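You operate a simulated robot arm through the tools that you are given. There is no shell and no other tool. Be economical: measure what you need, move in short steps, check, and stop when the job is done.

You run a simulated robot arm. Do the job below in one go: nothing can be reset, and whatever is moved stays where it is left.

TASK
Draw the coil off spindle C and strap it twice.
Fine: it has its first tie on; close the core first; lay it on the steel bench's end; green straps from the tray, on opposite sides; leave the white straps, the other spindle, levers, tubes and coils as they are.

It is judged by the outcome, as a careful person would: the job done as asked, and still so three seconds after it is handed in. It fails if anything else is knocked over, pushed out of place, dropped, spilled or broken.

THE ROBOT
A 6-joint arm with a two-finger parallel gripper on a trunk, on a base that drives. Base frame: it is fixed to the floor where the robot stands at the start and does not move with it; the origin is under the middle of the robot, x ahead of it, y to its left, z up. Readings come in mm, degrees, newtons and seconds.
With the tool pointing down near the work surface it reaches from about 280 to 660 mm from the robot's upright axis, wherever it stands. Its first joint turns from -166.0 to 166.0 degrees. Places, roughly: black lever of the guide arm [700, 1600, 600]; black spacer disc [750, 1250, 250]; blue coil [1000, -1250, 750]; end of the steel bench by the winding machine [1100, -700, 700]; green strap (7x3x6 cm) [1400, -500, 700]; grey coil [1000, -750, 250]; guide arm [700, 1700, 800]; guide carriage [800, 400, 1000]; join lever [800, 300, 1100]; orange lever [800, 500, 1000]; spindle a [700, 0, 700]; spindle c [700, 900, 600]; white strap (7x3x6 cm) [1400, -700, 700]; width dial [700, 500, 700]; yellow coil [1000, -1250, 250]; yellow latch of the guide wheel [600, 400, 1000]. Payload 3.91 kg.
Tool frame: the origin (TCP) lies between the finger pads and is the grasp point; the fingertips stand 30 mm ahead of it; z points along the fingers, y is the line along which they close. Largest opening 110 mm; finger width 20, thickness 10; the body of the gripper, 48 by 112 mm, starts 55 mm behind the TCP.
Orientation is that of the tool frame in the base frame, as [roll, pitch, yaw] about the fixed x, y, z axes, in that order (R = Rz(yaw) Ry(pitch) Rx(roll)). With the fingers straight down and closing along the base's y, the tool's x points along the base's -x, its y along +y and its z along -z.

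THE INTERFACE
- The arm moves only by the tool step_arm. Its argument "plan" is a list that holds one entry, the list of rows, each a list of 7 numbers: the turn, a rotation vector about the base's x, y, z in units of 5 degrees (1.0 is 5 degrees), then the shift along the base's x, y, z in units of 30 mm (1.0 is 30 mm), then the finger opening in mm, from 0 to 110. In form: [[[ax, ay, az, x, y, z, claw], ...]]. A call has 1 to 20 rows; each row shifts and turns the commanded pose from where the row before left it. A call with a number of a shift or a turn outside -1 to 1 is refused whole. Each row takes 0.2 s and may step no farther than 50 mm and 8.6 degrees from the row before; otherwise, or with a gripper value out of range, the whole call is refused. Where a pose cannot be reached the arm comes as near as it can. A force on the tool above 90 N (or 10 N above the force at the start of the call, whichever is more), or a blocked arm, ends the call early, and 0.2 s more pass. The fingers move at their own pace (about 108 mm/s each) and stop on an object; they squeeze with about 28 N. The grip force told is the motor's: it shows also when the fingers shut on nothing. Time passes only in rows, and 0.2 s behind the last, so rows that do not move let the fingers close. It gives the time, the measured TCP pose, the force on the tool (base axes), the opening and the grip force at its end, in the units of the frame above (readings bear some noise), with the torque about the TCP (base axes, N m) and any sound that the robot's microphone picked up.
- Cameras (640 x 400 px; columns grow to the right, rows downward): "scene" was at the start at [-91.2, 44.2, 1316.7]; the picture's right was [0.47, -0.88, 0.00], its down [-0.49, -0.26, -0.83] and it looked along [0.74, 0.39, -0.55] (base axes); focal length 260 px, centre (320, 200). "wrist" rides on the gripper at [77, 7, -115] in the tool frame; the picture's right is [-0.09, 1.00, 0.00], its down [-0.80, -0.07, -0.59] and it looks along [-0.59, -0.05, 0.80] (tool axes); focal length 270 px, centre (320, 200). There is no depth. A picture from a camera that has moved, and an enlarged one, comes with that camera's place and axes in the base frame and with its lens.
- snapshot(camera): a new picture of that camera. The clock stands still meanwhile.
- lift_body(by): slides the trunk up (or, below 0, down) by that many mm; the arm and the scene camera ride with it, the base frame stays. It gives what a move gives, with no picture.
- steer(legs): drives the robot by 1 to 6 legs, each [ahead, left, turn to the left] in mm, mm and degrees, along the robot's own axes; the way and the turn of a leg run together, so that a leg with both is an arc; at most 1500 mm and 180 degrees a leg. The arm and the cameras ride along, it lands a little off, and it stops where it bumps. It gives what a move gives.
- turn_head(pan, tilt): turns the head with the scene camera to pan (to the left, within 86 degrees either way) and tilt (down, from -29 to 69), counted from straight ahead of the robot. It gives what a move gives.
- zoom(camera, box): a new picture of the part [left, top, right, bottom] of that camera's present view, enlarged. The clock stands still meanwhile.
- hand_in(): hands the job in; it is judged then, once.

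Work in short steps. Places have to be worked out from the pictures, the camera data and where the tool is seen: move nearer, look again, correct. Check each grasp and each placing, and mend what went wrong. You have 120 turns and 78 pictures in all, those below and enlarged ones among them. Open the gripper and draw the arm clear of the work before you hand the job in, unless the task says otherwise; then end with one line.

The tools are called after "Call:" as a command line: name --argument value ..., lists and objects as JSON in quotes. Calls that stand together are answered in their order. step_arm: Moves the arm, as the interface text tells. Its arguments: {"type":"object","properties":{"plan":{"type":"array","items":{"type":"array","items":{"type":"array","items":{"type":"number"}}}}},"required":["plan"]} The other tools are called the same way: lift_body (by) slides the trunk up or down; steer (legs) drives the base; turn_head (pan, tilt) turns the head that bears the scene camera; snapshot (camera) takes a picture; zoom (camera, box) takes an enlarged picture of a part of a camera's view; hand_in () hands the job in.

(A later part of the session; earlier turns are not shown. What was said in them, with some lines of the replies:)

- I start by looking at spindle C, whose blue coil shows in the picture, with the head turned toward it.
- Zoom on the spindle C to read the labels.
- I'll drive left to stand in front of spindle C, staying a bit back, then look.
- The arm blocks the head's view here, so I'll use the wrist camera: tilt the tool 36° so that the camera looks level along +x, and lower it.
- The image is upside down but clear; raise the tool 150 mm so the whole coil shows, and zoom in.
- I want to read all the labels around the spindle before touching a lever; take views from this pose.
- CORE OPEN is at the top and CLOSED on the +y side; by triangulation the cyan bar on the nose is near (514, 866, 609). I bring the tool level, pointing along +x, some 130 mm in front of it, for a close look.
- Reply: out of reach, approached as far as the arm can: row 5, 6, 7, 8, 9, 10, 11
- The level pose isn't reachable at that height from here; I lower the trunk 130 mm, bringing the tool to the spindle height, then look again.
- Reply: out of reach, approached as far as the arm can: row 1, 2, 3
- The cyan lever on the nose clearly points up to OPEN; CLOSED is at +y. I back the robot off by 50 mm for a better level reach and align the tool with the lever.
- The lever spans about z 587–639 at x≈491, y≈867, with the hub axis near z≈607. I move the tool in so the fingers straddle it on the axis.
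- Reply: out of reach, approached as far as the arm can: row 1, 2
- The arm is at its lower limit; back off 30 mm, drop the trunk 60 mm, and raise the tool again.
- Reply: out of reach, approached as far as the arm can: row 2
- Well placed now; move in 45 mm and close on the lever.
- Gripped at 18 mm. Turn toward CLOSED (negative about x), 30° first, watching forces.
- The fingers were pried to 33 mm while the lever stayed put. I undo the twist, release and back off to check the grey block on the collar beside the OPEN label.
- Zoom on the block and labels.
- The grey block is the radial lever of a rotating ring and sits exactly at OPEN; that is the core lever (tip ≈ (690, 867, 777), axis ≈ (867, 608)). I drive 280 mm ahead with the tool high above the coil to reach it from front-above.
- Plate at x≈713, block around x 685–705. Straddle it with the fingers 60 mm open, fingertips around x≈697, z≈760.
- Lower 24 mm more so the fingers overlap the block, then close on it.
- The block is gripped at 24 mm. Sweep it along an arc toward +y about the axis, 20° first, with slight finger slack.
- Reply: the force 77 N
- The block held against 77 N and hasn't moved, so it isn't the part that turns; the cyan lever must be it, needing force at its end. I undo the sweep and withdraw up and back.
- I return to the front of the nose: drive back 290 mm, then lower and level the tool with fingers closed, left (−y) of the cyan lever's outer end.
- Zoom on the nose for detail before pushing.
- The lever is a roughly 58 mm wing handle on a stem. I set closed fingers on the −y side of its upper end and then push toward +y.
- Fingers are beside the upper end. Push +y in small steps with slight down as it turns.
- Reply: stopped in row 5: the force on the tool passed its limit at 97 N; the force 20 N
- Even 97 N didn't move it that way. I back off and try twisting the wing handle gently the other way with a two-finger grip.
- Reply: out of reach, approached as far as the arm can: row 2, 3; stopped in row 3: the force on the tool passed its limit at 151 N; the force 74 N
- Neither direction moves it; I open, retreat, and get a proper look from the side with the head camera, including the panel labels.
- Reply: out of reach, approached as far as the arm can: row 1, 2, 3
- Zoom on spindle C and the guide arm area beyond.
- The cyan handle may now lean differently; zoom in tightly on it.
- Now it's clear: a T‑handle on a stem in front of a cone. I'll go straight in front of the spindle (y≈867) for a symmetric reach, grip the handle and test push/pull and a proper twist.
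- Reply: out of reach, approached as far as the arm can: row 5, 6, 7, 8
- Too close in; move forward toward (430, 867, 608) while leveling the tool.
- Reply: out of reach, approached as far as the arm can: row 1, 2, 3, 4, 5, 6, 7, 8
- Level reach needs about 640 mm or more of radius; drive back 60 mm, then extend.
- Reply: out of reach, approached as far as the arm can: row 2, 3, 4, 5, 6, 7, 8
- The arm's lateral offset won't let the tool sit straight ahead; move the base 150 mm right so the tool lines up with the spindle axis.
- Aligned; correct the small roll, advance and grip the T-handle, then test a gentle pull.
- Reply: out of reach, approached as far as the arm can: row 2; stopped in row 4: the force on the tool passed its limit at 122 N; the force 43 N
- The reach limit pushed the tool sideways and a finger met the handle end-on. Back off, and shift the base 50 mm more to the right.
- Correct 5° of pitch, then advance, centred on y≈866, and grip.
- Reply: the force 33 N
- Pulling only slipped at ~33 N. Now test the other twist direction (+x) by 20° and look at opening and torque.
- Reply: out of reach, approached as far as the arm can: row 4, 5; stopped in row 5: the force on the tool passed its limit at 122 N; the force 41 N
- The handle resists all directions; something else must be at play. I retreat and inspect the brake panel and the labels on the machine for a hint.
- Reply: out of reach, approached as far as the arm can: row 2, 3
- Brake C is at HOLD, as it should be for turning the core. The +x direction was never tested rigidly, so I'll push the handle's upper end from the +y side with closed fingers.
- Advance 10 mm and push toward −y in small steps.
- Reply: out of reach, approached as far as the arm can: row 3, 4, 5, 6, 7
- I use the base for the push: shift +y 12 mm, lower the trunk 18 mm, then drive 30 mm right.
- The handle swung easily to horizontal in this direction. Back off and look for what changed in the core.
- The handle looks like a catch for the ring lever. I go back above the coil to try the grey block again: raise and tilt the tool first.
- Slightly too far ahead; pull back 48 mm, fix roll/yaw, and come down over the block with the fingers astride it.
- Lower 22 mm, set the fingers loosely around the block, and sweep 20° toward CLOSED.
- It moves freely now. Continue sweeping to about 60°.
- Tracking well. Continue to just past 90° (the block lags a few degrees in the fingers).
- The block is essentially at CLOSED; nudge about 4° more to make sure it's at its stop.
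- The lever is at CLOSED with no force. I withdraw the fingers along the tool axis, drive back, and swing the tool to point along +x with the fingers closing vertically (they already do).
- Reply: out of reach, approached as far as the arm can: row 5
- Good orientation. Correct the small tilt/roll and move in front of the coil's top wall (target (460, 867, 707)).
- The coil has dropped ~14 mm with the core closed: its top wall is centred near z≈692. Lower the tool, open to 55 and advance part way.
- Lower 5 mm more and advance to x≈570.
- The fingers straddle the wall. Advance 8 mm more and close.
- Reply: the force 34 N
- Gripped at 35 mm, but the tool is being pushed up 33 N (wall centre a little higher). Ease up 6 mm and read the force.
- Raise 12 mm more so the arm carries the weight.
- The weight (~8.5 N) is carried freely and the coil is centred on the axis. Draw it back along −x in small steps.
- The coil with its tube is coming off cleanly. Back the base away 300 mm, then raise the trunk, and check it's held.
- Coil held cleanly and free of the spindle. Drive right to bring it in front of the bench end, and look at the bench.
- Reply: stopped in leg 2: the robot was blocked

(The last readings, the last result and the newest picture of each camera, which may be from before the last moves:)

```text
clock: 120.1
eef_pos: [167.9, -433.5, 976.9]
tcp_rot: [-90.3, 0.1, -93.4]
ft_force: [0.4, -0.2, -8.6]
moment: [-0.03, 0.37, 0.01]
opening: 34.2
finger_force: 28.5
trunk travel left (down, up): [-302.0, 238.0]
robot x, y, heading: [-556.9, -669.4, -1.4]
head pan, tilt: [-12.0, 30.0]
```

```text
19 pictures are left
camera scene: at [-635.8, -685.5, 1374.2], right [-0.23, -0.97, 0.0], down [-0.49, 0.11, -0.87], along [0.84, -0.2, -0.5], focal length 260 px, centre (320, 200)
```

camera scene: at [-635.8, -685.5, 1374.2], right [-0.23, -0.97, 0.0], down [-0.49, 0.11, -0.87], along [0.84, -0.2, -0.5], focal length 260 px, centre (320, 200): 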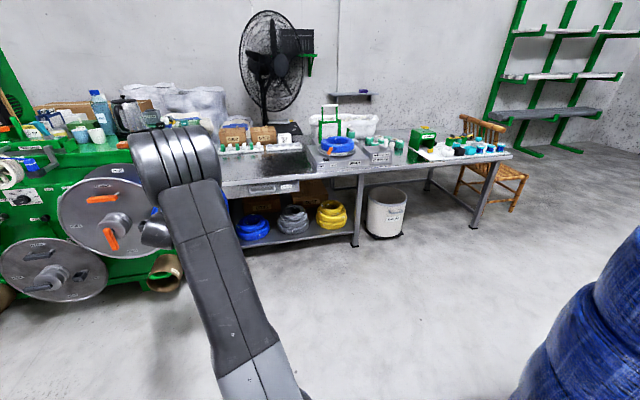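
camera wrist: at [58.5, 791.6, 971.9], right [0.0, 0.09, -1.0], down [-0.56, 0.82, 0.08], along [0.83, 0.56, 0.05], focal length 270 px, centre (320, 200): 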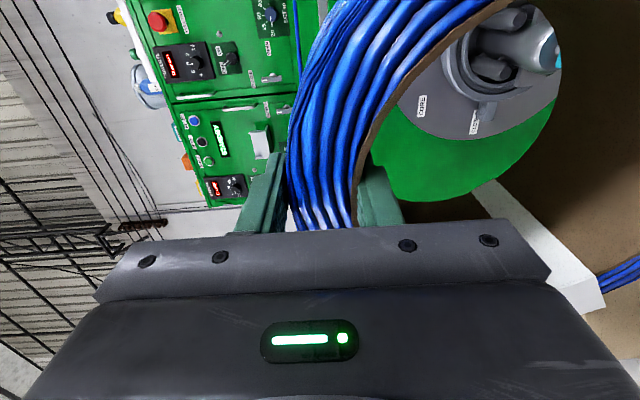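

Something on the right blocked the drive (low, out of view). I step left 40 mm, then go ahead past it, and look again.

Call:
steer --legs '[[0, 40, 1.2], [400, 0, 0]]'

Call:
turn_head --pan -80 --tilt 40

Call:
snapshot --camera "scene"

```text
clock: 123.0
eef_pos: [556.6, -377.4, 976.8]
tcp_rot: [-90.3, 0.1, -92.0]
ft_force: [-0.1, -0.4, -8.6]
moment: [-0.04, 0.39, 0.01]
opening: 34.3
finger_force: 27.7
trunk travel left (down, up): [-302.0, 238.0]
robot x, y, heading: [-161.3, -630.0, 0.4]
head pan, tilt: [-12.0, 30.0]
```

```text
clock: 124.4
eef_pos: [556.3, -375.5, 976.8]
tcp_rot: [-90.5, 0.1, -92.0]
ft_force: [-0.1, -0.2, -8.6]
moment: [-0.03, 0.35, 0.01]
opening: 34.4
finger_force: 28.0
trunk travel left (down, up): [-302.0, 238.0]
robot x, y, heading: [-161.3, -632.2, 0.0]
head pan, tilt: [-80.0, 40.0]
```

```text
18 pictures are left
camera scene: at [-315.2, -712.3, 1358.9], right [-0.98, -0.18, 0.0], down [-0.11, 0.63, -0.77], along [0.14, -0.75, -0.64], focal length 260 px, centre (320, 200)
```

scene: 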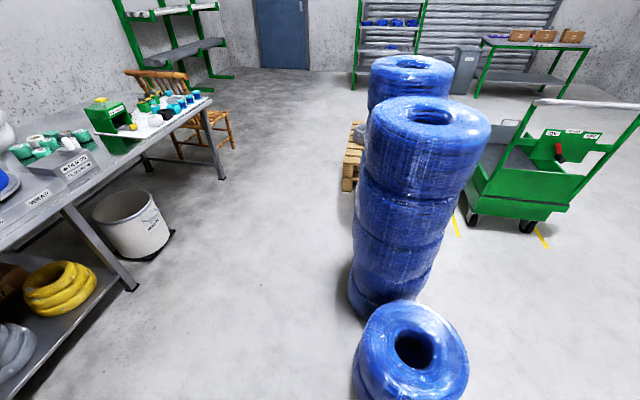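

The wrapped coils stand upright. Drive ahead and right to bring the coil over the bench end, then look down at it.

Call:
steer --legs '[[250, -170, 0], [230, 0, 0]]'

Call:
turn_head --pan -5 --tilt 35

Call:
snapshot --camera "scene"

```text
clock: 127.8
eef_pos: [1034.3, -543.4, 977.6]
tcp_rot: [-90.5, 0.1, -92.1]
ft_force: [-0.2, 0.0, -8.5]
moment: [-0.13, 0.27, 0.0]
opening: 34.4
finger_force: 28.5
trunk travel left (down, up): [-302.0, 238.0]
robot x, y, heading: [320.3, -797.0, 0.3]
head pan, tilt: [-80.0, 40.0]
```

```text
clock: 129.2
eef_pos: [1035.0, -543.7, 977.6]
tcp_rot: [-90.5, 0.1, -92.0]
ft_force: [-0.2, 0.2, -8.6]
moment: [-0.11, 0.26, 0.02]
opening: 34.5
finger_force: 27.7
trunk travel left (down, up): [-302.0, 238.0]
robot x, y, heading: [318.6, -797.0, 0.2]
head pan, tilt: [-5.0, 35.0]
```

```text
17 pictures are left
camera scene: at [236.8, -804.5, 1366.4], right [-0.08, -1.0, 0.0], down [-0.57, 0.05, -0.82], along [0.82, -0.07, -0.57], focal length 260 px, centre (320, 200)
```

scene: 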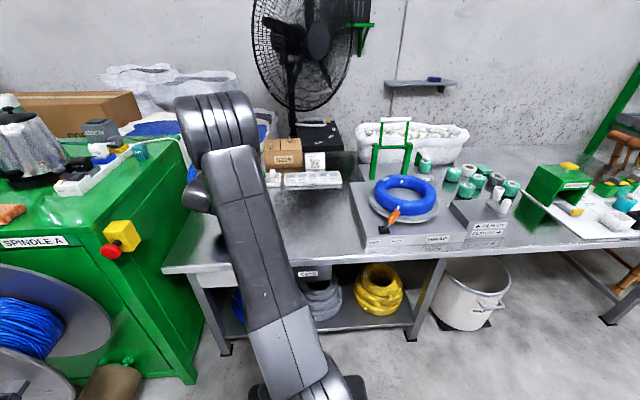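

The bench end is free from y≈-350 to -980 and the strap tray lies at x≈1380. Drive ahead 130 mm and begin pitching the tool down while pulling in slightly.

Call:
steer --legs '[[130, 0, 0]]'

Call:
step_arm --plan '[[[0, 1, 0, -0.3, -0.2, 0, 10], [0, 1, 0, -0.3, -0.2, 0, 10], [0, 1, 0, -0.3, -0.2, 0, 10], [0, 1, 0, -0.3, -0.2, 0, 10], [0, 1, 0, -0.3, -0.2, 0, 10], [0, 1, 0, -0.3, -0.2, 0, 10], [0, 1, 0, -0.3, -0.2, 0, 10], [0, 1, 0, -0.3, -0.2, 0, 10], [0, 1, 0, -0.3, -0.2, 0, 10]]]'

Call:
snapshot --camera "wrist"

```text
clock: 130.5
eef_pos: [1166.1, -542.7, 976.6]
tcp_rot: [-90.5, 0.1, -92.0]
ft_force: [-0.3, 0.1, -9.0]
moment: [-0.11, 0.3, 0.02]
opening: 34.5
finger_force: 27.7
trunk travel left (down, up): [-302.0, 238.0]
robot x, y, heading: [450.8, -799.0, 0.0]
head pan, tilt: [-5.0, 35.0]
```

```text
clock: 132.5
eef_pos: [1084.3, -598.4, 977.6]
tcp_rot: [-135.5, -1.4, -91.6]
ft_force: [-0.6, -0.2, -8.9]
moment: [-0.15, -0.42, -0.01]
opening: 34.4
finger_force: 28.0
trunk travel left (down, up): [-302.0, 238.0]
robot x, y, heading: [446.2, -797.8, 0.3]
head pan, tilt: [-5.0, 35.0]
```

```text
16 pictures are left
camera wrist: at [997.7, -670.7, 1056.6], right [-0.71, 0.09, -0.7], down [-0.34, 0.82, 0.45], along [0.62, 0.56, -0.55], focal length 270 px, centre (320, 200)
```

wrist: 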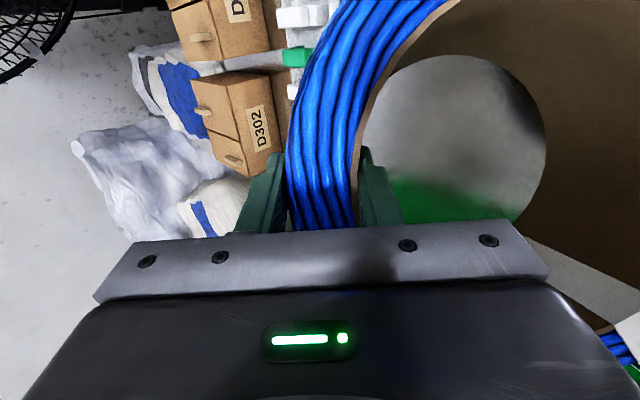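

Holding steady. Finish pitching to straight down while descending to about z 860.

Call:
step_arm --plan '[[[0, 1, 0, 0, -0.2, 0, 10], [0, 1, 0, 0, -0.2, 0, 10], [0, 1, 0, 0, -0.2, 0, 10], [0, 1, 0, 0, -0.2, -0.3, 10], [0, 1, 0, 0, -0.2, -0.5, 10], [0, 1, 0, 0, -0.2, -0.7, 10], [0, 1, 0, 0, -0.2, -0.8, 10], [0, 1, 0, 0, -0.2, -0.8, 10], [0, 1, 0, 0, 0, -0.8, 10]]]'

Call:
snapshot --camera "wrist"

```text
clock: 134.5
eef_pos: [1084.0, -646.3, 858.9]
tcp_rot: [179.5, -2.2, -90.1]
ft_force: [-1.2, -0.8, -9.1]
moment: [-0.15, -0.87, -0.01]
opening: 34.3
finger_force: 27.7
trunk travel left (down, up): [-302.0, 238.0]
robot x, y, heading: [450.5, -799.1, 0.2]
head pan, tilt: [-5.0, 35.0]
```

```text
15 pictures are left
camera wrist: at [1080.2, -718.5, 976.8], right [-1.0, 0.09, 0.01], down [0.08, 0.82, 0.56], along [0.05, 0.56, -0.83], focal length 270 px, centre (320, 200)
```

wrist: 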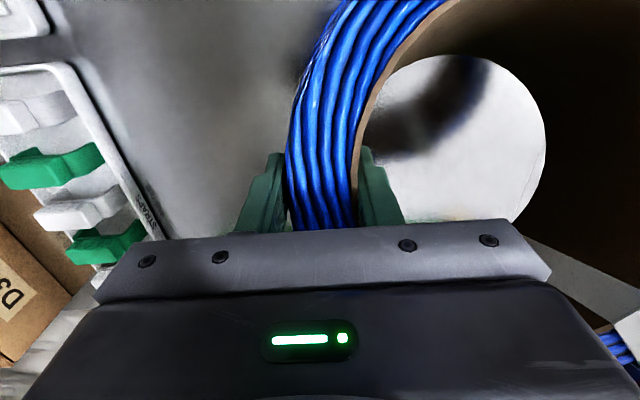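

The coil is level over bare bench, and the tray shows white and green straps alternating, greens near (1347, −624) and (1347, −524). Lower the coil to the bench.

Call:
step_arm --plan '[[[0, 0, 0, 0, 0, -0.6, 10], [0, 0, 0, 0, 0, -0.6, 10], [0, 0, 0, 0, 0, -0.4, 10], [0, 0, 0, 0, 0, -0.2, 10], [0, 0, 0, 0, 0, 0, 10]]]'

```text
clock: 135.7
eef_pos: [1084.5, -645.1, 805.2]
tcp_rot: [179.5, -2.1, -90.1]
ft_force: [-1.4, 3.7, 2.3]
moment: [-0.86, 0.44, -0.51]
opening: 34.5
finger_force: 28.5
trunk travel left (down, up): [-302.0, 238.0]
robot x, y, heading: [449.1, -799.7, 0.3]
head pan, tilt: [-5.0, 35.0]
```

It's touching down (force reversed). Ease 3 mm more, open, and rise straight up.

Call:
step_arm --plan '[[[0, 0, 0, 0, 0, -0.1, 10], [0, 0, 0, 0, 0, 0, 50], [0, 0, 0, 0, 0, 0, 50], [0, 0, 0, 0, 0, 0.7, 50], [0, 0, 0, 0, 0, 1, 50], [0, 0, 0, 0, 0, 1, 50], [0, 0, 0, 0, 0, 1, 50], [0, 0, 0, 0, 0, 1, 50], [0, 0, 0, 0, 0, 1, 50]]]'

Call:
snapshot --camera "wrist"

```text
clock: 137.7
eef_pos: [1083.2, -645.4, 974.2]
tcp_rot: [179.5, -2.2, -90.1]
ft_force: [-0.2, 0.3, -0.1]
moment: [-0.04, 0.04, -0.01]
opening: 50.0
finger_force: 0.0
trunk travel left (down, up): [-302.0, 238.0]
robot x, y, heading: [449.3, -799.4, 0.3]
head pan, tilt: [-5.0, 35.0]
```

```text
14 pictures are left
camera wrist: at [1078.7, -717.7, 1091.6], right [-1.0, 0.09, 0.01], down [0.08, 0.82, 0.56], along [0.05, 0.56, -0.83], focal length 270 px, centre (320, 200)
```

wrist: 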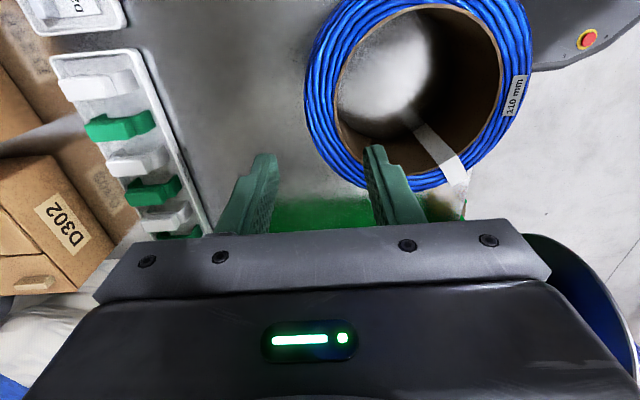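

The coil lies flat at about (988, −645), tie on its +y side, so the straps go on its +x and −x sides. For the far tray I drive 80 mm ahead and 40 left, then turn the tool so the fingers close along y.

Call:
steer --legs '[[80, 40, 0]]'

Call:
step_arm --plan '[[[0, 0, 1, 0, 0, 0, 50], [0, 0, 1, 0, 0, 0, 50], [0, 0, 1, 0, 0, 0, 50], [0, 0, 1, 0, 0, 0, 50], [0, 0, 1, 0, 0, 0, 50], [0, 0, 1, 0, 0, 0, 50], [0, 0, 1, 0, 0, 0, 50], [0, 0, 1, 0, 0, 0, 50], [0, 0, 1, 0, 0, 0, 50], [0, 0, 1, 0, 0, 0, 50], [0, 0, 1, 0, 0, 0, 50], [0, 0, 1, 0, 0, 0, 50], [0, 0, 1, 0, 0, 0, 50], [0, 0, 1, 0, 0, 0, 50], [0, 0, 1, 0, 0, 0, 50], [0, 0, 1, 0, 0, 0, 50], [0, 0, 1, 0, 0, 0, 50], [0, 0, 1, 0, 0, 0, 50]]]'

Call:
step_arm --plan '[[[0, -1, 0, 0.9, 0.15, 0, 45], [0, -1, 0, 0.9, 0.15, 0, 45], [0, -1, 0, 0.9, 0.15, 0, 45], [0, -1, 0, 0.9, 0.15, 0, 45], [0, -1, 0, 0.6, 0.15, -0.5, 45], [0, -1, 0, 0.6, 0.1, -0.5, 45], [0, -1, 0, 0.4, 0, -0.5, 45], [0, -1, 0, 0.4, 0, -0.5, 45]]]'

Call:
snapshot --camera "wrist"

```text
clock: 138.8
eef_pos: [1163.5, -605.1, 973.3]
tcp_rot: [179.5, -2.0, -90.0]
ft_force: [-0.8, -0.3, 0.0]
moment: [0.0, 0.04, -0.03]
opening: 49.9
finger_force: 0.1
trunk travel left (down, up): [-302.0, 238.0]
robot x, y, heading: [529.6, -757.9, 0.3]
head pan, tilt: [-5.0, 35.0]
```

```text
clock: 142.6
eef_pos: [1162.1, -605.4, 972.6]
tcp_rot: [179.5, -1.9, 0.0]
ft_force: [0.1, -0.5, 0.0]
moment: [-0.01, -0.02, -0.06]
opening: 50.2
finger_force: 0.0
trunk travel left (down, up): [-302.0, 238.0]
robot x, y, heading: [531.2, -758.3, 0.2]
head pan, tilt: [-5.0, 35.0]
```

```text
clock: 144.4
eef_pos: [1330.7, -578.6, 911.5]
tcp_rot: [179.6, -42.1, -0.1]
ft_force: [-0.4, 0.0, 0.1]
moment: [0.02, -0.02, -0.01]
opening: 44.7
finger_force: 0.1
trunk travel left (down, up): [-302.0, 238.0]
robot x, y, heading: [526.6, -757.6, 0.4]
head pan, tilt: [-5.0, 35.0]
```

```text
13 pictures are left
camera wrist: at [1312.5, -584.8, 1049.5], right [-0.07, -1.0, -0.05], down [-0.99, 0.08, -0.1], along [0.1, 0.05, -0.99], focal length 270 px, centre (320, 200)
```

wrist: 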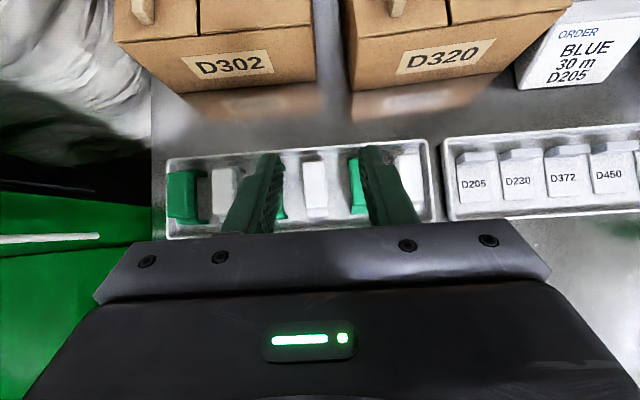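

Superb view: three green and three white straps on the tray; tool reach is fine. Zoom in for shape and precise positions.

Call:
zoom --camera "wrist" --box '[150, 130, 450, 250]'

```text
2.13 times, centred on (300, 190) of wrist
camera zoom: at [1312.5, -584.8, 1049.5], right [-0.07, -1.0, -0.05], down [-0.99, 0.08, -0.1], along [0.1, 0.05, -0.99], focal length 577 px, centre (363, 221)
```

zoom: 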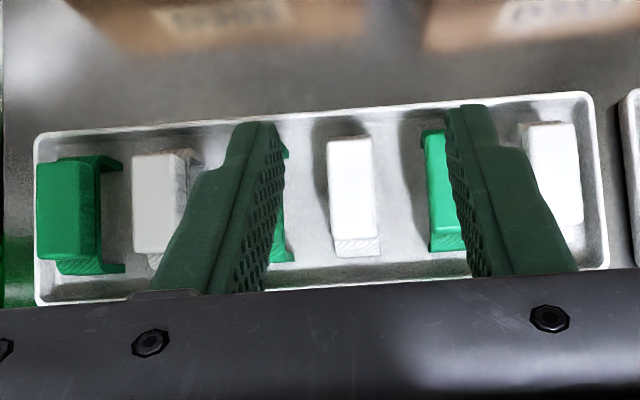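

Straps are inverted U bridges along x. The second‑from‑right green one is at about (1356, −610). Move the fingers over it, tips still above, and look.

Call:
step_arm --plan '[[[0, 0, 0, 0.1, -0.5, -0.9, 45], [0, 0, 0, 0.1, -0.55, -0.9, 45], [0, 0, 0, 0, 0, -0.9, 45], [0, 0, 0, 0, 0, -0.7, 45]]]'

Call:
zoom --camera "wrist" --box '[160, 60, 480, 260]'

```text
clock: 145.4
eef_pos: [1336.3, -609.6, 811.9]
tcp_rot: [179.5, -42.0, 0.0]
ft_force: [-0.6, 0.7, -0.5]
moment: [0.01, -0.02, -0.02]
opening: 45.0
finger_force: 0.2
trunk travel left (down, up): [-302.0, 238.0]
robot x, y, heading: [525.2, -756.9, 0.1]
head pan, tilt: [-5.0, 35.0]
```

```text
2.00 times, centred on (320, 160) of wrist
camera zoom: at [1317.8, -615.7, 949.1], right [-0.07, -1.0, -0.05], down [-0.99, 0.08, -0.1], along [0.1, 0.05, -0.99], focal length 541 px, centre (320, 280)
```

zoom: 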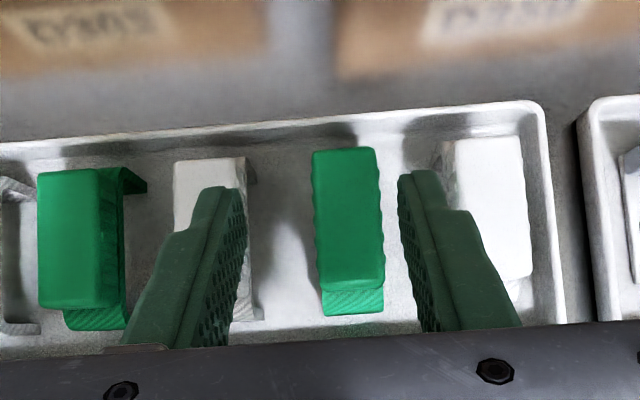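

Triangulated: strap top at z≈725, centre (1366, −618). Adjust −9 mm in y, +10 in x, descend 80 mm and close.

Call:
step_arm --plan '[[[0, 0, 0, 0.33, -0.3, 0, 48], [0, 0, 0, 0, 0, -0.9, 48], [0, 0, 0, 0, 0, -0.9, 48], [0, 0, 0, 0, 0, -0.5, 48], [0, 0, 0, 0, 0, -0.37, 48], [0, 0, 0, 0, 0, 0, 15], [0, 0, 0, 0, 0, 0, 15], [0, 0, 0, 0, 0, 0, 15]]]'

Call:
snapshot --camera "wrist"

```text
clock: 147.2
eef_pos: [1348.6, -619.8, 733.8]
tcp_rot: [179.6, -42.3, 0.1]
ft_force: [2.9, 5.6, 17.4]
moment: [0.37, -0.23, 0.08]
opening: 23.3
finger_force: 28.1
trunk travel left (down, up): [-302.0, 238.0]
robot x, y, heading: [526.0, -756.4, 0.3]
head pan, tilt: [-5.0, 35.0]
```

```text
10 pictures are left
camera wrist: at [1327.9, -625.2, 871.3], right [-0.07, -1.0, -0.05], down [-0.99, 0.08, -0.1], along [0.1, 0.05, -0.99], focal length 270 px, centre (320, 200)
```

wrist: 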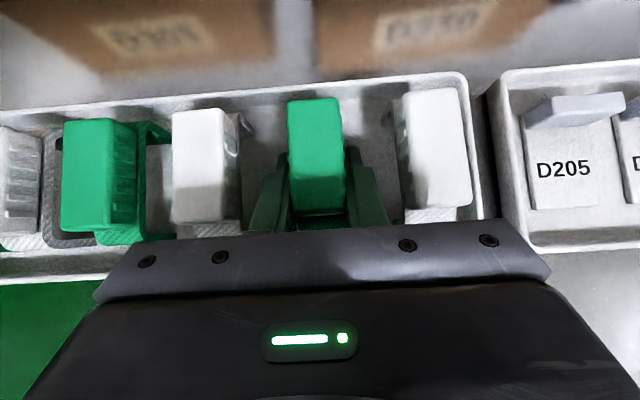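

Gripped at 23 mm. Lift it straight up 130 mm and check.

Call:
step_arm --plan '[[[0, 0, 0, 0, 0, 0.5, 15], [0, 0, 0, 0, 0, 0.9, 15], [0, 0, 0, 0, 0, 1, 15], [0, 0, 0, 0, 0, 1, 15], [0, 0, 0, 0, 0, 1, 15]]]'

Call:
snapshot --camera "wrist"

```text
clock: 148.4
eef_pos: [1345.4, -619.7, 863.7]
tcp_rot: [179.6, -41.9, 0.0]
ft_force: [-0.1, -0.1, -0.4]
moment: [0.02, -0.04, 0.01]
opening: 23.1
finger_force: 28.0
trunk travel left (down, up): [-302.0, 238.0]
robot x, y, heading: [527.0, -761.0, 0.3]
head pan, tilt: [-5.0, 35.0]
```

```text
9 pictures are left
camera wrist: at [1327.0, -625.0, 1001.4], right [-0.07, -1.0, -0.05], down [-0.99, 0.08, -0.09], along [0.1, 0.05, -0.99], focal length 270 px, centre (320, 200)
```

wrist: 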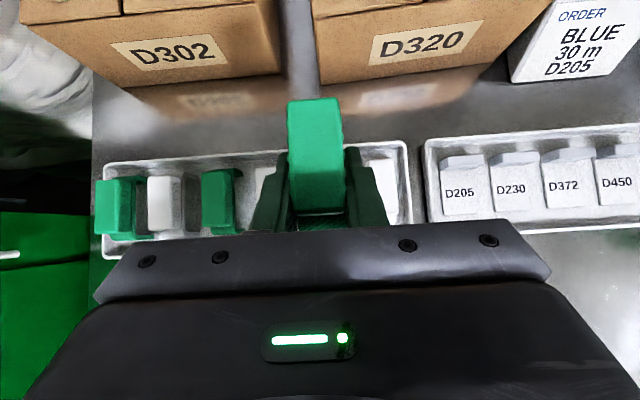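

Strap held level. The coil's +x wall centre is where I released it: (1084.5, −645). Raise, drive back 220 and right 60, then align the strap above that wall.

Call:
step_arm --plan '[[[0, 0, 0, 0, 0, 0.9, 15], [0, 0, 0, 0, 0, 0.6, 15]]]'

Call:
steer --legs '[[-220, -60, 0]]'

```text
clock: 149.0
eef_pos: [1346.1, -619.8, 907.7]
tcp_rot: [179.6, -42.0, 0.0]
ft_force: [-0.2, -0.6, 0.0]
moment: [-0.01, 0.01, -0.02]
opening: 23.1
finger_force: 28.2
trunk travel left (down, up): [-302.0, 238.0]
robot x, y, heading: [526.7, -759.4, 0.2]
head pan, tilt: [-5.0, 35.0]
```

```text
clock: 150.8
eef_pos: [1123.8, -682.0, 907.3]
tcp_rot: [179.6, -42.1, 0.0]
ft_force: [-0.7, -0.1, -0.2]
moment: [0.01, -0.04, -0.01]
opening: 22.9
finger_force: 27.6
trunk travel left (down, up): [-302.0, 238.0]
robot x, y, heading: [306.5, -818.0, 0.1]
head pan, tilt: [-5.0, 35.0]
```

Align over the wall.

Call:
step_arm --plan '[[[0, 0, 0, -0.9, 0.6, 0, 15], [0, 0, 0, -0.88, 0.6, -0.3, 15], [0, 0, 0, 0, 0, 0, 15]]]'

Call:
snapshot --camera "wrist"

```text
clock: 151.6
eef_pos: [1070.2, -645.7, 899.1]
tcp_rot: [179.6, -42.1, -0.1]
ft_force: [0.5, -0.2, -0.6]
moment: [0.0, 0.0, 0.0]
opening: 23.2
finger_force: 28.2
trunk travel left (down, up): [-302.0, 238.0]
robot x, y, heading: [304.7, -818.3, 0.5]
head pan, tilt: [-5.0, 35.0]
```

```text
8 pictures are left
camera wrist: at [1051.7, -651.6, 1036.8], right [-0.07, -1.0, -0.05], down [-0.99, 0.08, -0.1], along [0.1, 0.05, -0.99], focal length 270 px, centre (320, 200)
```

wrist: 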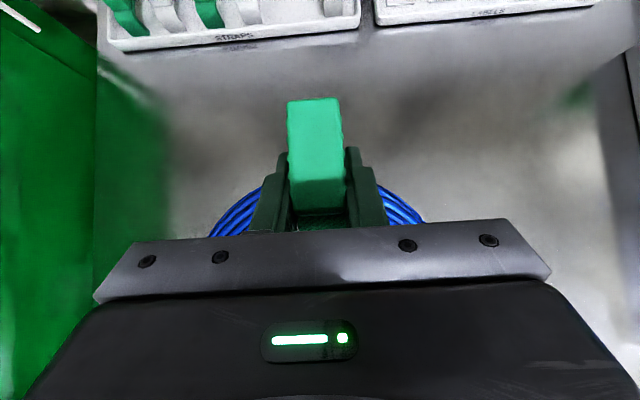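

From neighbour parallax the strap top is ~24 mm above the TCP and its centre 12 mm ahead, i.e. at x≈1082 – over the wall. Descend 60 mm and check for contact.

Call:
step_arm --plan '[[[0, 0, 0, 0, 0, -0.7, 15], [0, 0, 0, 0, 0, -0.7, 15], [0, 0, 0, 0, 0, -0.3, 15], [0, 0, 0, 0, 0, -0.3, 15]]]'

Call:
step_arm --plan '[[[0, 0, 0, 0, 0, -0.2, 15], [0, 0, 0, 0, 0, -0.2, 15], [0, 0, 0, 0, 0, -0.2, 15]]]'

```text
clock: 152.6
eef_pos: [1071.3, -646.5, 838.8]
tcp_rot: [179.5, -42.1, -0.1]
ft_force: [0.0, 0.7, 0.0]
moment: [0.03, -0.02, 0.02]
opening: 23.3
finger_force: 28.2
trunk travel left (down, up): [-302.0, 238.0]
robot x, y, heading: [303.0, -818.7, 0.1]
head pan, tilt: [-5.0, 35.0]
```

```text
clock: 153.4
eef_pos: [1070.9, -646.1, 835.8]
tcp_rot: [-179.8, -43.4, -0.3]
ft_force: [5.0, -1.9, 63.1]
moment: [-0.14, -1.02, -0.41]
opening: 23.2
finger_force: 28.3
trunk travel left (down, up): [-302.0, 238.0]
robot x, y, heading: [306.8, -819.3, 0.2]
head pan, tilt: [-5.0, 35.0]
```

Contact at TCP 836: likely the fingertips (28 mm below TCP) on the coil top, with the strap legs already some 10 mm over the wall. Ease up 3 mm and zoom to verify.

Call:
step_arm --plan '[[[0, 0, 0, 0, 0, 0.4, 15], [0, 0, 0, 0, 0, 0, 15]]]'

Call:
zoom --camera "wrist" --box '[200, 80, 440, 240]'

```text
clock: 154.0
eef_pos: [1069.8, -646.8, 835.6]
tcp_rot: [179.9, -42.5, -0.2]
ft_force: [13.3, 0.3, 33.5]
moment: [0.13, -0.84, -0.05]
opening: 23.0
finger_force: 28.1
trunk travel left (down, up): [-302.0, 238.0]
robot x, y, heading: [307.0, -816.2, 0.1]
head pan, tilt: [-5.0, 35.0]
```

```text
2.50 times, centred on (320, 160) of wrist
camera zoom: at [1050.4, -652.4, 974.1], right [-0.07, -1.0, -0.06], down [-0.99, 0.08, -0.1], along [0.11, 0.05, -0.99], focal length 676 px, centre (320, 300)
```

zoom: 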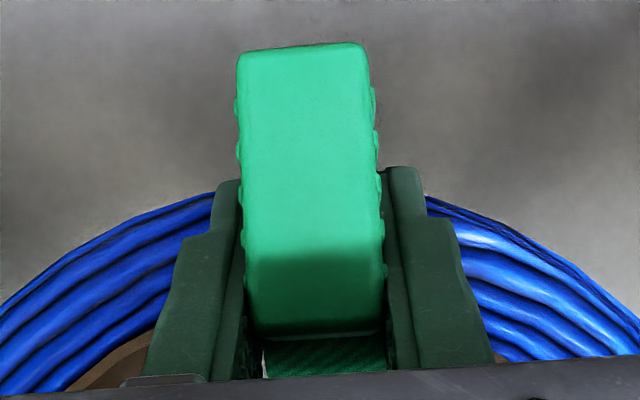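

Strap plate spans x≈1057–1106 and the wall ≈1066–1101, with a +x reaction: it sits 2–3 mm too far inward. Raise 15 mm, shift +3 mm, and descend again.

Call:
step_arm --plan '[[[0, 0, 0, 0, 0, 0.5, 15], [0, 0, 0, 0.1, 0, 0, 15], [0, 0, 0, 0, 0, 0, 15], [0, 0, 0, 0, 0, -0.3, 15], [0, 0, 0, 0, 0, -0.2, 15]]]'

Call:
step_arm --plan '[[[0, 0, 0, 0, 0, -0.2, 15], [0, 0, 0, 0, 0, 0, 15]]]'

```text
clock: 155.2
eef_pos: [1073.6, -646.2, 837.0]
tcp_rot: [179.7, -42.2, -0.2]
ft_force: [0.8, -0.6, 11.2]
moment: [0.14, -0.22, 0.08]
opening: 23.1
finger_force: 27.7
trunk travel left (down, up): [-302.0, 238.0]
robot x, y, heading: [304.9, -821.1, 0.1]
head pan, tilt: [-5.0, 35.0]
```

```text
clock: 155.8
eef_pos: [1072.9, -645.9, 837.6]
tcp_rot: [179.8, -42.9, -0.4]
ft_force: [7.2, -1.9, 44.6]
moment: [0.02, -0.78, -0.31]
opening: 23.1
finger_force: 28.0
trunk travel left (down, up): [-302.0, 238.0]
robot x, y, heading: [303.9, -818.5, 0.2]
head pan, tilt: [-5.0, 35.0]
```

Contact repeats at the same height, 17 mm ahead of the TCP — that's the fingertips on the coil, so the legs are astride. Ease off, open, rise clear and look.

Call:
step_arm --plan '[[[0, 0, 0, 0, 0, 0.2, 15], [0, 0, 0, 0, 0, 0, 36], [0, 0, 0, 0, 0, 0, 44], [0, 0, 0, -0.5, 0, 0.6, 44], [0, 0, 0, -0.6, 0, 1, 44], [0, 0, 0, -0.5, 0, 1, 44]]]'

Call:
snapshot --camera "wrist"

```text
clock: 157.2
eef_pos: [1024.1, -648.0, 911.8]
tcp_rot: [179.5, -42.0, -0.1]
ft_force: [0.1, 0.9, -1.6]
moment: [-0.02, -0.02, 0.04]
opening: 44.0
finger_force: 0.2
trunk travel left (down, up): [-302.0, 238.0]
robot x, y, heading: [302.9, -819.5, 0.1]
head pan, tilt: [-5.0, 35.0]
```

```text
6 pictures are left
camera wrist: at [1005.2, -654.1, 1048.4], right [-0.07, -1.0, -0.05], down [-0.99, 0.08, -0.09], along [0.1, 0.05, -0.99], focal length 270 px, centre (320, 200)
```

wrist: 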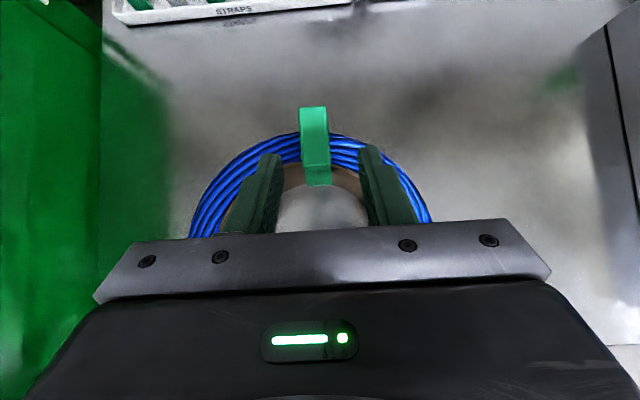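

The strap is astride the wall, not fully down yet. Close the fingers and press on its middle from above.

Call:
step_arm --plan '[[[0, 0, 0, 0, 0, 0, 0], [0, 0, 0, 0.8, 0.07, 0, 0], [0, 0, 0, 0.75, 0, 0, 0], [0, 0, 0, 0, 0, -0.5, 0], [0, 0, 0, 0, 0, -0.5, 0]]]'

Call:
step_arm --plan '[[[0, 0, 0, 0, 0, -0.3, 0], [0, 0, 0, 0, 0, -0.3, 0], [0, 0, 0, 0, 0, -0.3, 0], [0, 0, 0, 0, 0, -0.2, 0], [0, 0, 0, 0, 0, -0.2, 0]]]'

```text
clock: 158.4
eef_pos: [1073.6, -644.4, 881.1]
tcp_rot: [179.5, -42.2, -0.1]
ft_force: [-0.1, 1.1, -0.5]
moment: [0.01, 0.03, 0.0]
opening: 0.0
finger_force: 28.2
trunk travel left (down, up): [-302.0, 238.0]
robot x, y, heading: [303.9, -821.0, 0.1]
head pan, tilt: [-5.0, 35.0]
```

```text
clock: 159.6
eef_pos: [1071.7, -645.2, 859.3]
tcp_rot: [-179.8, -43.5, -0.5]
ft_force: [4.9, -7.7, 65.7]
moment: [-0.23, -1.01, -0.04]
opening: 0.1
finger_force: 27.7
trunk travel left (down, up): [-302.0, 238.0]
robot x, y, heading: [304.6, -820.0, -0.2]
head pan, tilt: [-5.0, 35.0]
```

The strap now resists 66 N, its top ~20 mm above the coil: seated. Rise, drive ahead and left to the second green strap (≈(1360, −516)).

Call:
step_arm --plan '[[[0, 0, 0, 0, 0, 0.8, 0], [0, 0, 0, 0, 0, 0.8, 0], [0, 0, 0, 0, 0, 0.6, 48]]]'

Call:
steer --legs '[[222, 120, 0]]'

Call:
snapshot --camera "wrist"

```text
clock: 160.4
eef_pos: [1070.9, -643.4, 909.1]
tcp_rot: [179.5, -41.9, -0.1]
ft_force: [0.3, -0.5, -0.7]
moment: [0.01, -0.01, -0.03]
opening: 48.1
finger_force: 0.1
trunk travel left (down, up): [-302.0, 238.0]
robot x, y, heading: [304.4, -822.3, 0.0]
head pan, tilt: [-5.0, 35.0]
```

```text
clock: 162.2
eef_pos: [1293.2, -525.5, 909.6]
tcp_rot: [179.5, -42.0, -0.3]
ft_force: [0.7, 0.5, 0.3]
moment: [-0.02, 0.0, -0.03]
opening: 48.3
finger_force: 0.1
trunk travel left (down, up): [-302.0, 238.0]
robot x, y, heading: [524.5, -697.6, 0.2]
head pan, tilt: [-5.0, 35.0]
```

```text
5 pictures are left
camera wrist: at [1275.4, -531.1, 1046.9], right [-0.08, -1.0, -0.05], down [-0.99, 0.08, -0.1], along [0.1, 0.05, -0.99], focal length 270 px, centre (320, 200)
```

wrist: 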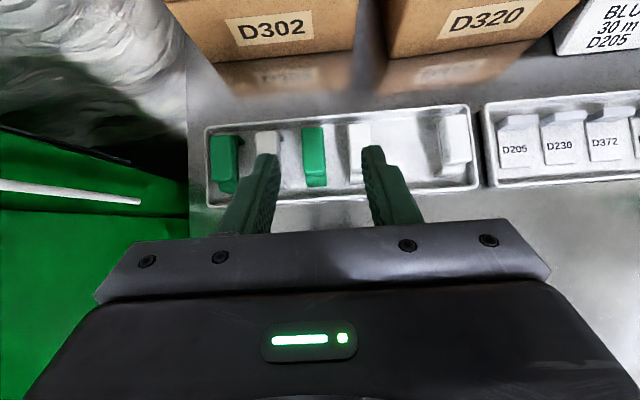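

Green strap centre measures (1359, −514). Move to TCP (1347, −514, 735) and close.

Call:
step_arm --plan '[[[0, 0, 0, 0.9, 0.2, 0, 48], [0, 0, 0, 0.9, 0.17, -0.8, 48], [0, 0, 0, 0, 0, -1, 48], [0, 0, 0, 0, 0, -1, 48], [0, 0, 0, 0, 0, -1, 48], [0, 0, 0, 0, 0, -1, 48], [0, 0, 0, 0, 0, -0.5, 48], [0, 0, 0, 0, 0, -0.4, 48]]]'

Call:
step_arm --plan '[[[0, 0, 0, 0, 0, -0.1, 48], [0, 0, 0, 0, 0, 0, 15], [0, 0, 0, 0, 0, 0, 15], [0, 0, 0, 0, 0, 0, 15]]]'

```text
clock: 164.0
eef_pos: [1346.6, -514.4, 736.0]
tcp_rot: [179.6, -42.0, -0.2]
ft_force: [-0.6, 0.3, -0.9]
moment: [0.0, -0.01, 0.01]
opening: 47.9
finger_force: 0.0
trunk travel left (down, up): [-302.0, 238.0]
robot x, y, heading: [523.6, -699.1, -0.2]
head pan, tilt: [-5.0, 35.0]
```

```text
clock: 165.0
eef_pos: [1347.0, -514.2, 734.9]
tcp_rot: [179.5, -42.0, -0.3]
ft_force: [-0.3, 0.0, 0.0]
moment: [0.0, 0.0, 0.0]
opening: 23.2
finger_force: 28.8
trunk travel left (down, up): [-302.0, 238.0]
robot x, y, heading: [529.2, -699.8, -0.1]
head pan, tilt: [-5.0, 35.0]
```

Gripped (23 mm). Lift, drive back over the coil toward its −x wall (expected centre x≈890).

Call:
step_arm --plan '[[[0, 0, 0, 0, 0, 0.5, 15], [0, 0, 0, 0, 0, 1, 15], [0, 0, 0, 0, 0, 1, 15], [0, 0, 0, 0, 0, 1, 15], [0, 0, 0, 0, 0, 1, 15], [0, 0, 0, 0, 0, 1, 15], [0, 0, 0, 0, 0, 0.6, 15]]]'

Call:
steer --legs '[[-400, -120, 0]]'

Call:
step_arm --plan '[[[0, 0, 0, -0.7, -0.1, 0, 15], [0, 0, 0, -0.7, -0.1, 0, 15], [0, 0, 0, -0.7, -0.1, 0, 15], [0, 0, 0, 0, 0, 0, 15]]]'

Call:
snapshot --camera "wrist"

```text
clock: 166.6
eef_pos: [1347.4, -515.1, 917.7]
tcp_rot: [179.5, -42.0, -0.4]
ft_force: [0.8, 0.5, -0.2]
moment: [0.03, 0.0, 0.02]
opening: 23.1
finger_force: 27.9
trunk travel left (down, up): [-302.0, 238.0]
robot x, y, heading: [527.2, -700.8, 0.1]
head pan, tilt: [-5.0, 35.0]
```

```text
clock: 169.2
eef_pos: [943.4, -634.7, 918.3]
tcp_rot: [179.6, -42.1, -0.3]
ft_force: [0.4, -0.2, 0.4]
moment: [-0.05, 0.0, -0.01]
opening: 23.1
finger_force: 28.0
trunk travel left (down, up): [-302.0, 238.0]
robot x, y, heading: [124.8, -818.5, -0.1]
head pan, tilt: [-5.0, 35.0]
```

```text
clock: 170.2
eef_pos: [881.7, -645.7, 917.9]
tcp_rot: [179.6, -42.1, -0.4]
ft_force: [-0.1, 0.3, -0.5]
moment: [0.01, 0.0, 0.0]
opening: 23.2
finger_force: 28.0
trunk travel left (down, up): [-302.0, 238.0]
robot x, y, heading: [122.5, -817.4, -0.3]
head pan, tilt: [-5.0, 35.0]
```

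```text
4 pictures are left
camera wrist: at [862.2, -650.2, 1056.1], right [-0.08, -1.0, -0.05], down [-0.99, 0.08, -0.1], along [0.1, 0.05, -0.99], focal length 270 px, centre (320, 200)
```

wrist: 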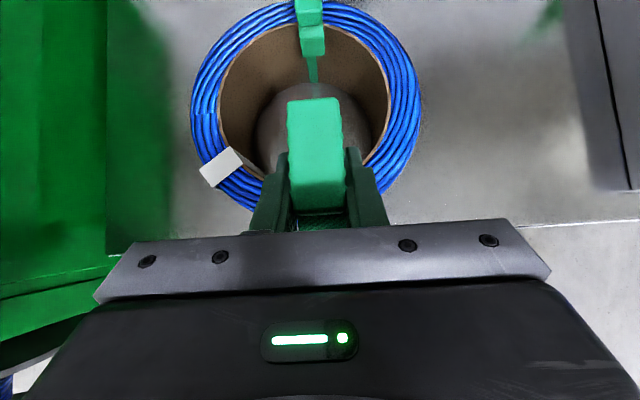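

Strap 1 sits well astride the +x wall. The circle fit gives the coil centre ≈(981, −629), so the −x wall centre ≈(887, −630). Shift there, lower to just above the coil, and zoom.

Call:
step_arm --plan '[[[0, 0, 0, -0.23, 0.5, 0, 15], [0, 0, 0, 0, 0, -0.8, 15], [0, 0, 0, 0, 0, -0.8, 15], [0, 0, 0, 0, 0, 0, 15]]]'

Call:
zoom --camera "wrist" --box '[180, 40, 460, 240]'

```text
clock: 171.2
eef_pos: [874.4, -629.3, 869.3]
tcp_rot: [179.7, -42.0, -0.4]
ft_force: [-0.4, -0.4, -0.1]
moment: [0.03, 0.01, 0.04]
opening: 23.1
finger_force: 27.8
trunk travel left (down, up): [-302.0, 238.0]
robot x, y, heading: [122.6, -814.9, -0.2]
head pan, tilt: [-5.0, 35.0]
```

```text
2.00 times, centred on (320, 140) of wrist
camera zoom: at [855.8, -634.7, 1008.2], right [-0.08, -1.0, -0.05], down [-0.99, 0.08, -0.1], along [0.1, 0.05, -0.99], focal length 541 px, centre (320, 320)
```

zoom: 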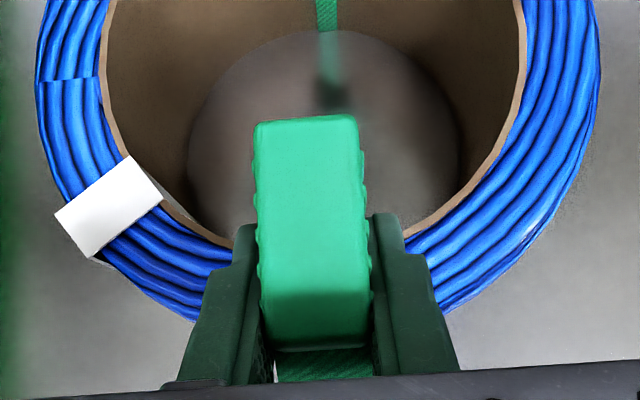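

Wall spans x≈866–899 (centre ≈883), strap centre ≈887. Shift −3.5 mm and descend until the fingertips touch.

Call:
step_arm --plan '[[[0, 0, 0, -0.12, 0, 0, 15], [0, 0, 0, 0, 0, -0.4, 15], [0, 0, 0, 0, 0, -0.3, 15], [0, 0, 0, 0, 0, -0.2, 15], [0, 0, 0, 0, 0, 0, 15]]]'

```text
clock: 172.4
eef_pos: [870.8, -628.3, 843.5]
tcp_rot: [179.5, -42.0, -0.4]
ft_force: [-0.3, 0.2, 0.5]
moment: [0.0, -0.01, 0.01]
opening: 23.2
finger_force: 28.3
trunk travel left (down, up): [-302.0, 238.0]
robot x, y, heading: [123.9, -816.6, -0.1]
head pan, tilt: [-5.0, 35.0]
```

No contact yet; continue in small steps.

Call:
step_arm --plan '[[[0, 0, 0, 0, 0, -0.12, 15], [0, 0, 0, 0, 0, -0.12, 15], [0, 0, 0, 0, 0, 0, 15]]]'

```text
clock: 173.2
eef_pos: [870.9, -628.4, 837.0]
tcp_rot: [179.5, -42.1, -0.5]
ft_force: [1.3, -0.7, 1.1]
moment: [0.06, -0.04, -0.03]
opening: 23.3
finger_force: 28.1
trunk travel left (down, up): [-302.0, 238.0]
robot x, y, heading: [125.2, -818.4, 0.0]
head pan, tilt: [-5.0, 35.0]
```

Still free; go a bit lower.

Call:
step_arm --plan '[[[0, 0, 0, 0, 0, -0.1, 15], [0, 0, 0, 0, 0, -0.1, 15], [0, 0, 0, 0, 0, 0, 15]]]'

```text
clock: 174.0
eef_pos: [870.5, -629.0, 836.9]
tcp_rot: [179.8, -42.6, -0.6]
ft_force: [8.2, -0.7, 37.1]
moment: [0.12, -0.72, -0.28]
opening: 23.3
finger_force: 28.0
trunk travel left (down, up): [-302.0, 238.0]
robot x, y, heading: [120.1, -815.8, -0.2]
head pan, tilt: [-5.0, 35.0]
```

Same contact signature as before (fingertips on the coil). Release, rise, close the fingers and press the strap's middle down.

Call:
step_arm --plan '[[[0, 0, 0, 0, 0, 0.2, 15], [0, 0, 0, 0, 0, 0, 36], [0, 0, 0, 0, 0, 0, 44], [0, 0, 0, 0, 0, 0.8, 44], [0, 0, 0, 0, 0, 0.9, 44], [0, 0, 0, 0, 0, 0, 0], [0, 0, 0, 0, 0, 0, 0], [0, 0, 0, 0, 0, 0, 0]]]'

Call:
step_arm --plan '[[[0, 0, 0, 0, 0, -0.4, 0], [0, 0, 0, 0, 0, -0.3, 0], [0, 0, 0, 0, 0, -0.3, 0], [0, 0, 0, 0, 0, -0.3, 0], [0, 0, 0, 0, 0, -0.2, 0], [0, 0, 0, 0, 0, -0.2, 0]]]'

```text
clock: 175.8
eef_pos: [871.3, -630.6, 886.1]
tcp_rot: [179.6, -42.1, -0.4]
ft_force: [-0.3, -0.4, -0.3]
moment: [-0.06, 0.02, -0.01]
opening: 0.0
finger_force: 27.9
trunk travel left (down, up): [-302.0, 238.0]
robot x, y, heading: [124.4, -819.1, -0.2]
head pan, tilt: [-5.0, 35.0]
```

```text
clock: 177.2
eef_pos: [869.1, -630.3, 857.6]
tcp_rot: [-179.5, -43.8, -1.2]
ft_force: [0.3, -8.0, 87.1]
moment: [-0.24, -1.21, -0.08]
opening: 0.0
finger_force: 28.1
trunk travel left (down, up): [-302.0, 238.0]
robot x, y, heading: [122.9, -817.5, -0.2]
head pan, tilt: [-5.0, 35.0]
```

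Both straps end at the same height (top ≈829) and resist hard pressing, so both are seated. Rise clear, drive back and take a look.

Call:
step_arm --plan '[[[0, 0, 0, 0, 0, 0.8, 0], [0, 0, 0, 0, 0, 1, 40], [0, 0, 0, 0, 0, 1, 60], [0, 0, 0, 0, 0, 1, 60]]]'

Call:
snapshot --camera "wrist"

```text
clock: 178.2
eef_pos: [871.0, -629.1, 949.3]
tcp_rot: [179.6, -41.9, -0.4]
ft_force: [0.1, 0.0, -0.6]
moment: [0.01, 0.02, -0.03]
opening: 59.7
finger_force: 0.0
trunk travel left (down, up): [-302.0, 238.0]
robot x, y, heading: [123.6, -814.9, 0.1]
head pan, tilt: [-5.0, 35.0]
```

```text
2 pictures are left
camera wrist: at [851.7, -633.8, 1087.1], right [-0.08, -1.0, -0.05], down [-0.99, 0.08, -0.09], along [0.1, 0.04, -0.99], focal length 270 px, centre (320, 200)
```

wrist: 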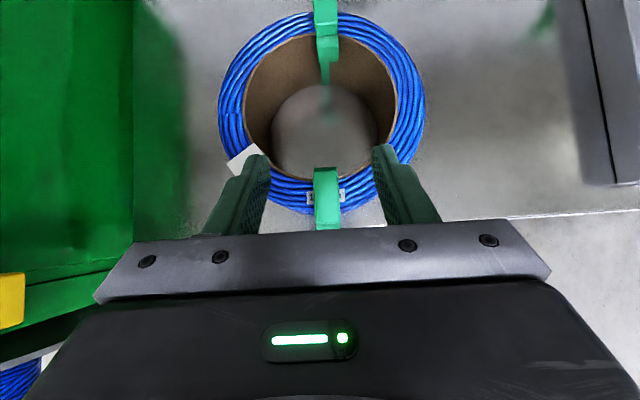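

Both green straps straddle the coil on opposite sides, and the white tie is still on. Drive the robot back clear of the bench and take a last overall look.

Call:
steer --legs '[[-250, 0, 0]]'

Call:
turn_head --pan 12 --tilt 28

Call:
snapshot --camera "scene"

```text
clock: 180.0
eef_pos: [623.7, -627.9, 949.9]
tcp_rot: [179.6, -42.1, -0.4]
ft_force: [-0.5, -0.2, 0.2]
moment: [-0.03, 0.03, 0.0]
opening: 59.9
finger_force: 0.1
trunk travel left (down, up): [-302.0, 238.0]
robot x, y, heading: [-125.8, -816.4, -0.1]
head pan, tilt: [-5.0, 35.0]
```

```text
clock: 180.8
eef_pos: [624.0, -628.2, 950.4]
tcp_rot: [179.6, -42.1, -0.3]
ft_force: [0.6, 0.1, 0.0]
moment: [0.0, -0.04, 0.02]
opening: 60.1
finger_force: 0.1
trunk travel left (down, up): [-302.0, 238.0]
robot x, y, heading: [-125.2, -819.4, -0.1]
head pan, tilt: [12.0, 28.0]
```

```text
1 pictures are left
camera scene: at [-205.2, -795.3, 1377.2], right [0.21, -0.98, 0.0], down [-0.46, -0.1, -0.88], along [0.86, 0.18, -0.47], focal length 260 px, centre (320, 200)
```

scene: 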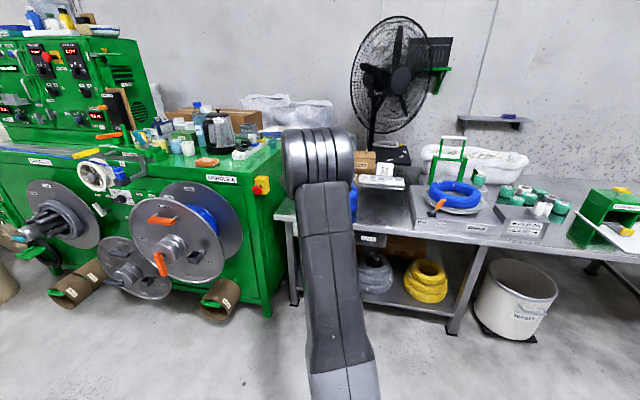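

The bench, machine and surroundings look undisturbed; the gripper is open and clear, so I hand the job in.

Call:
hand_in

```text
The job is handed in.
```

The coil is off spindle C with the core closed, laid flat on the end of the steel bench and fastened with two green straps on opposite sides. I had to turn the cyan catch on the spindle's nose to free the core lever and left it turned. The base also bumped something on the floor once while driving, and the wrapped blue coils there looked upright afterwards.
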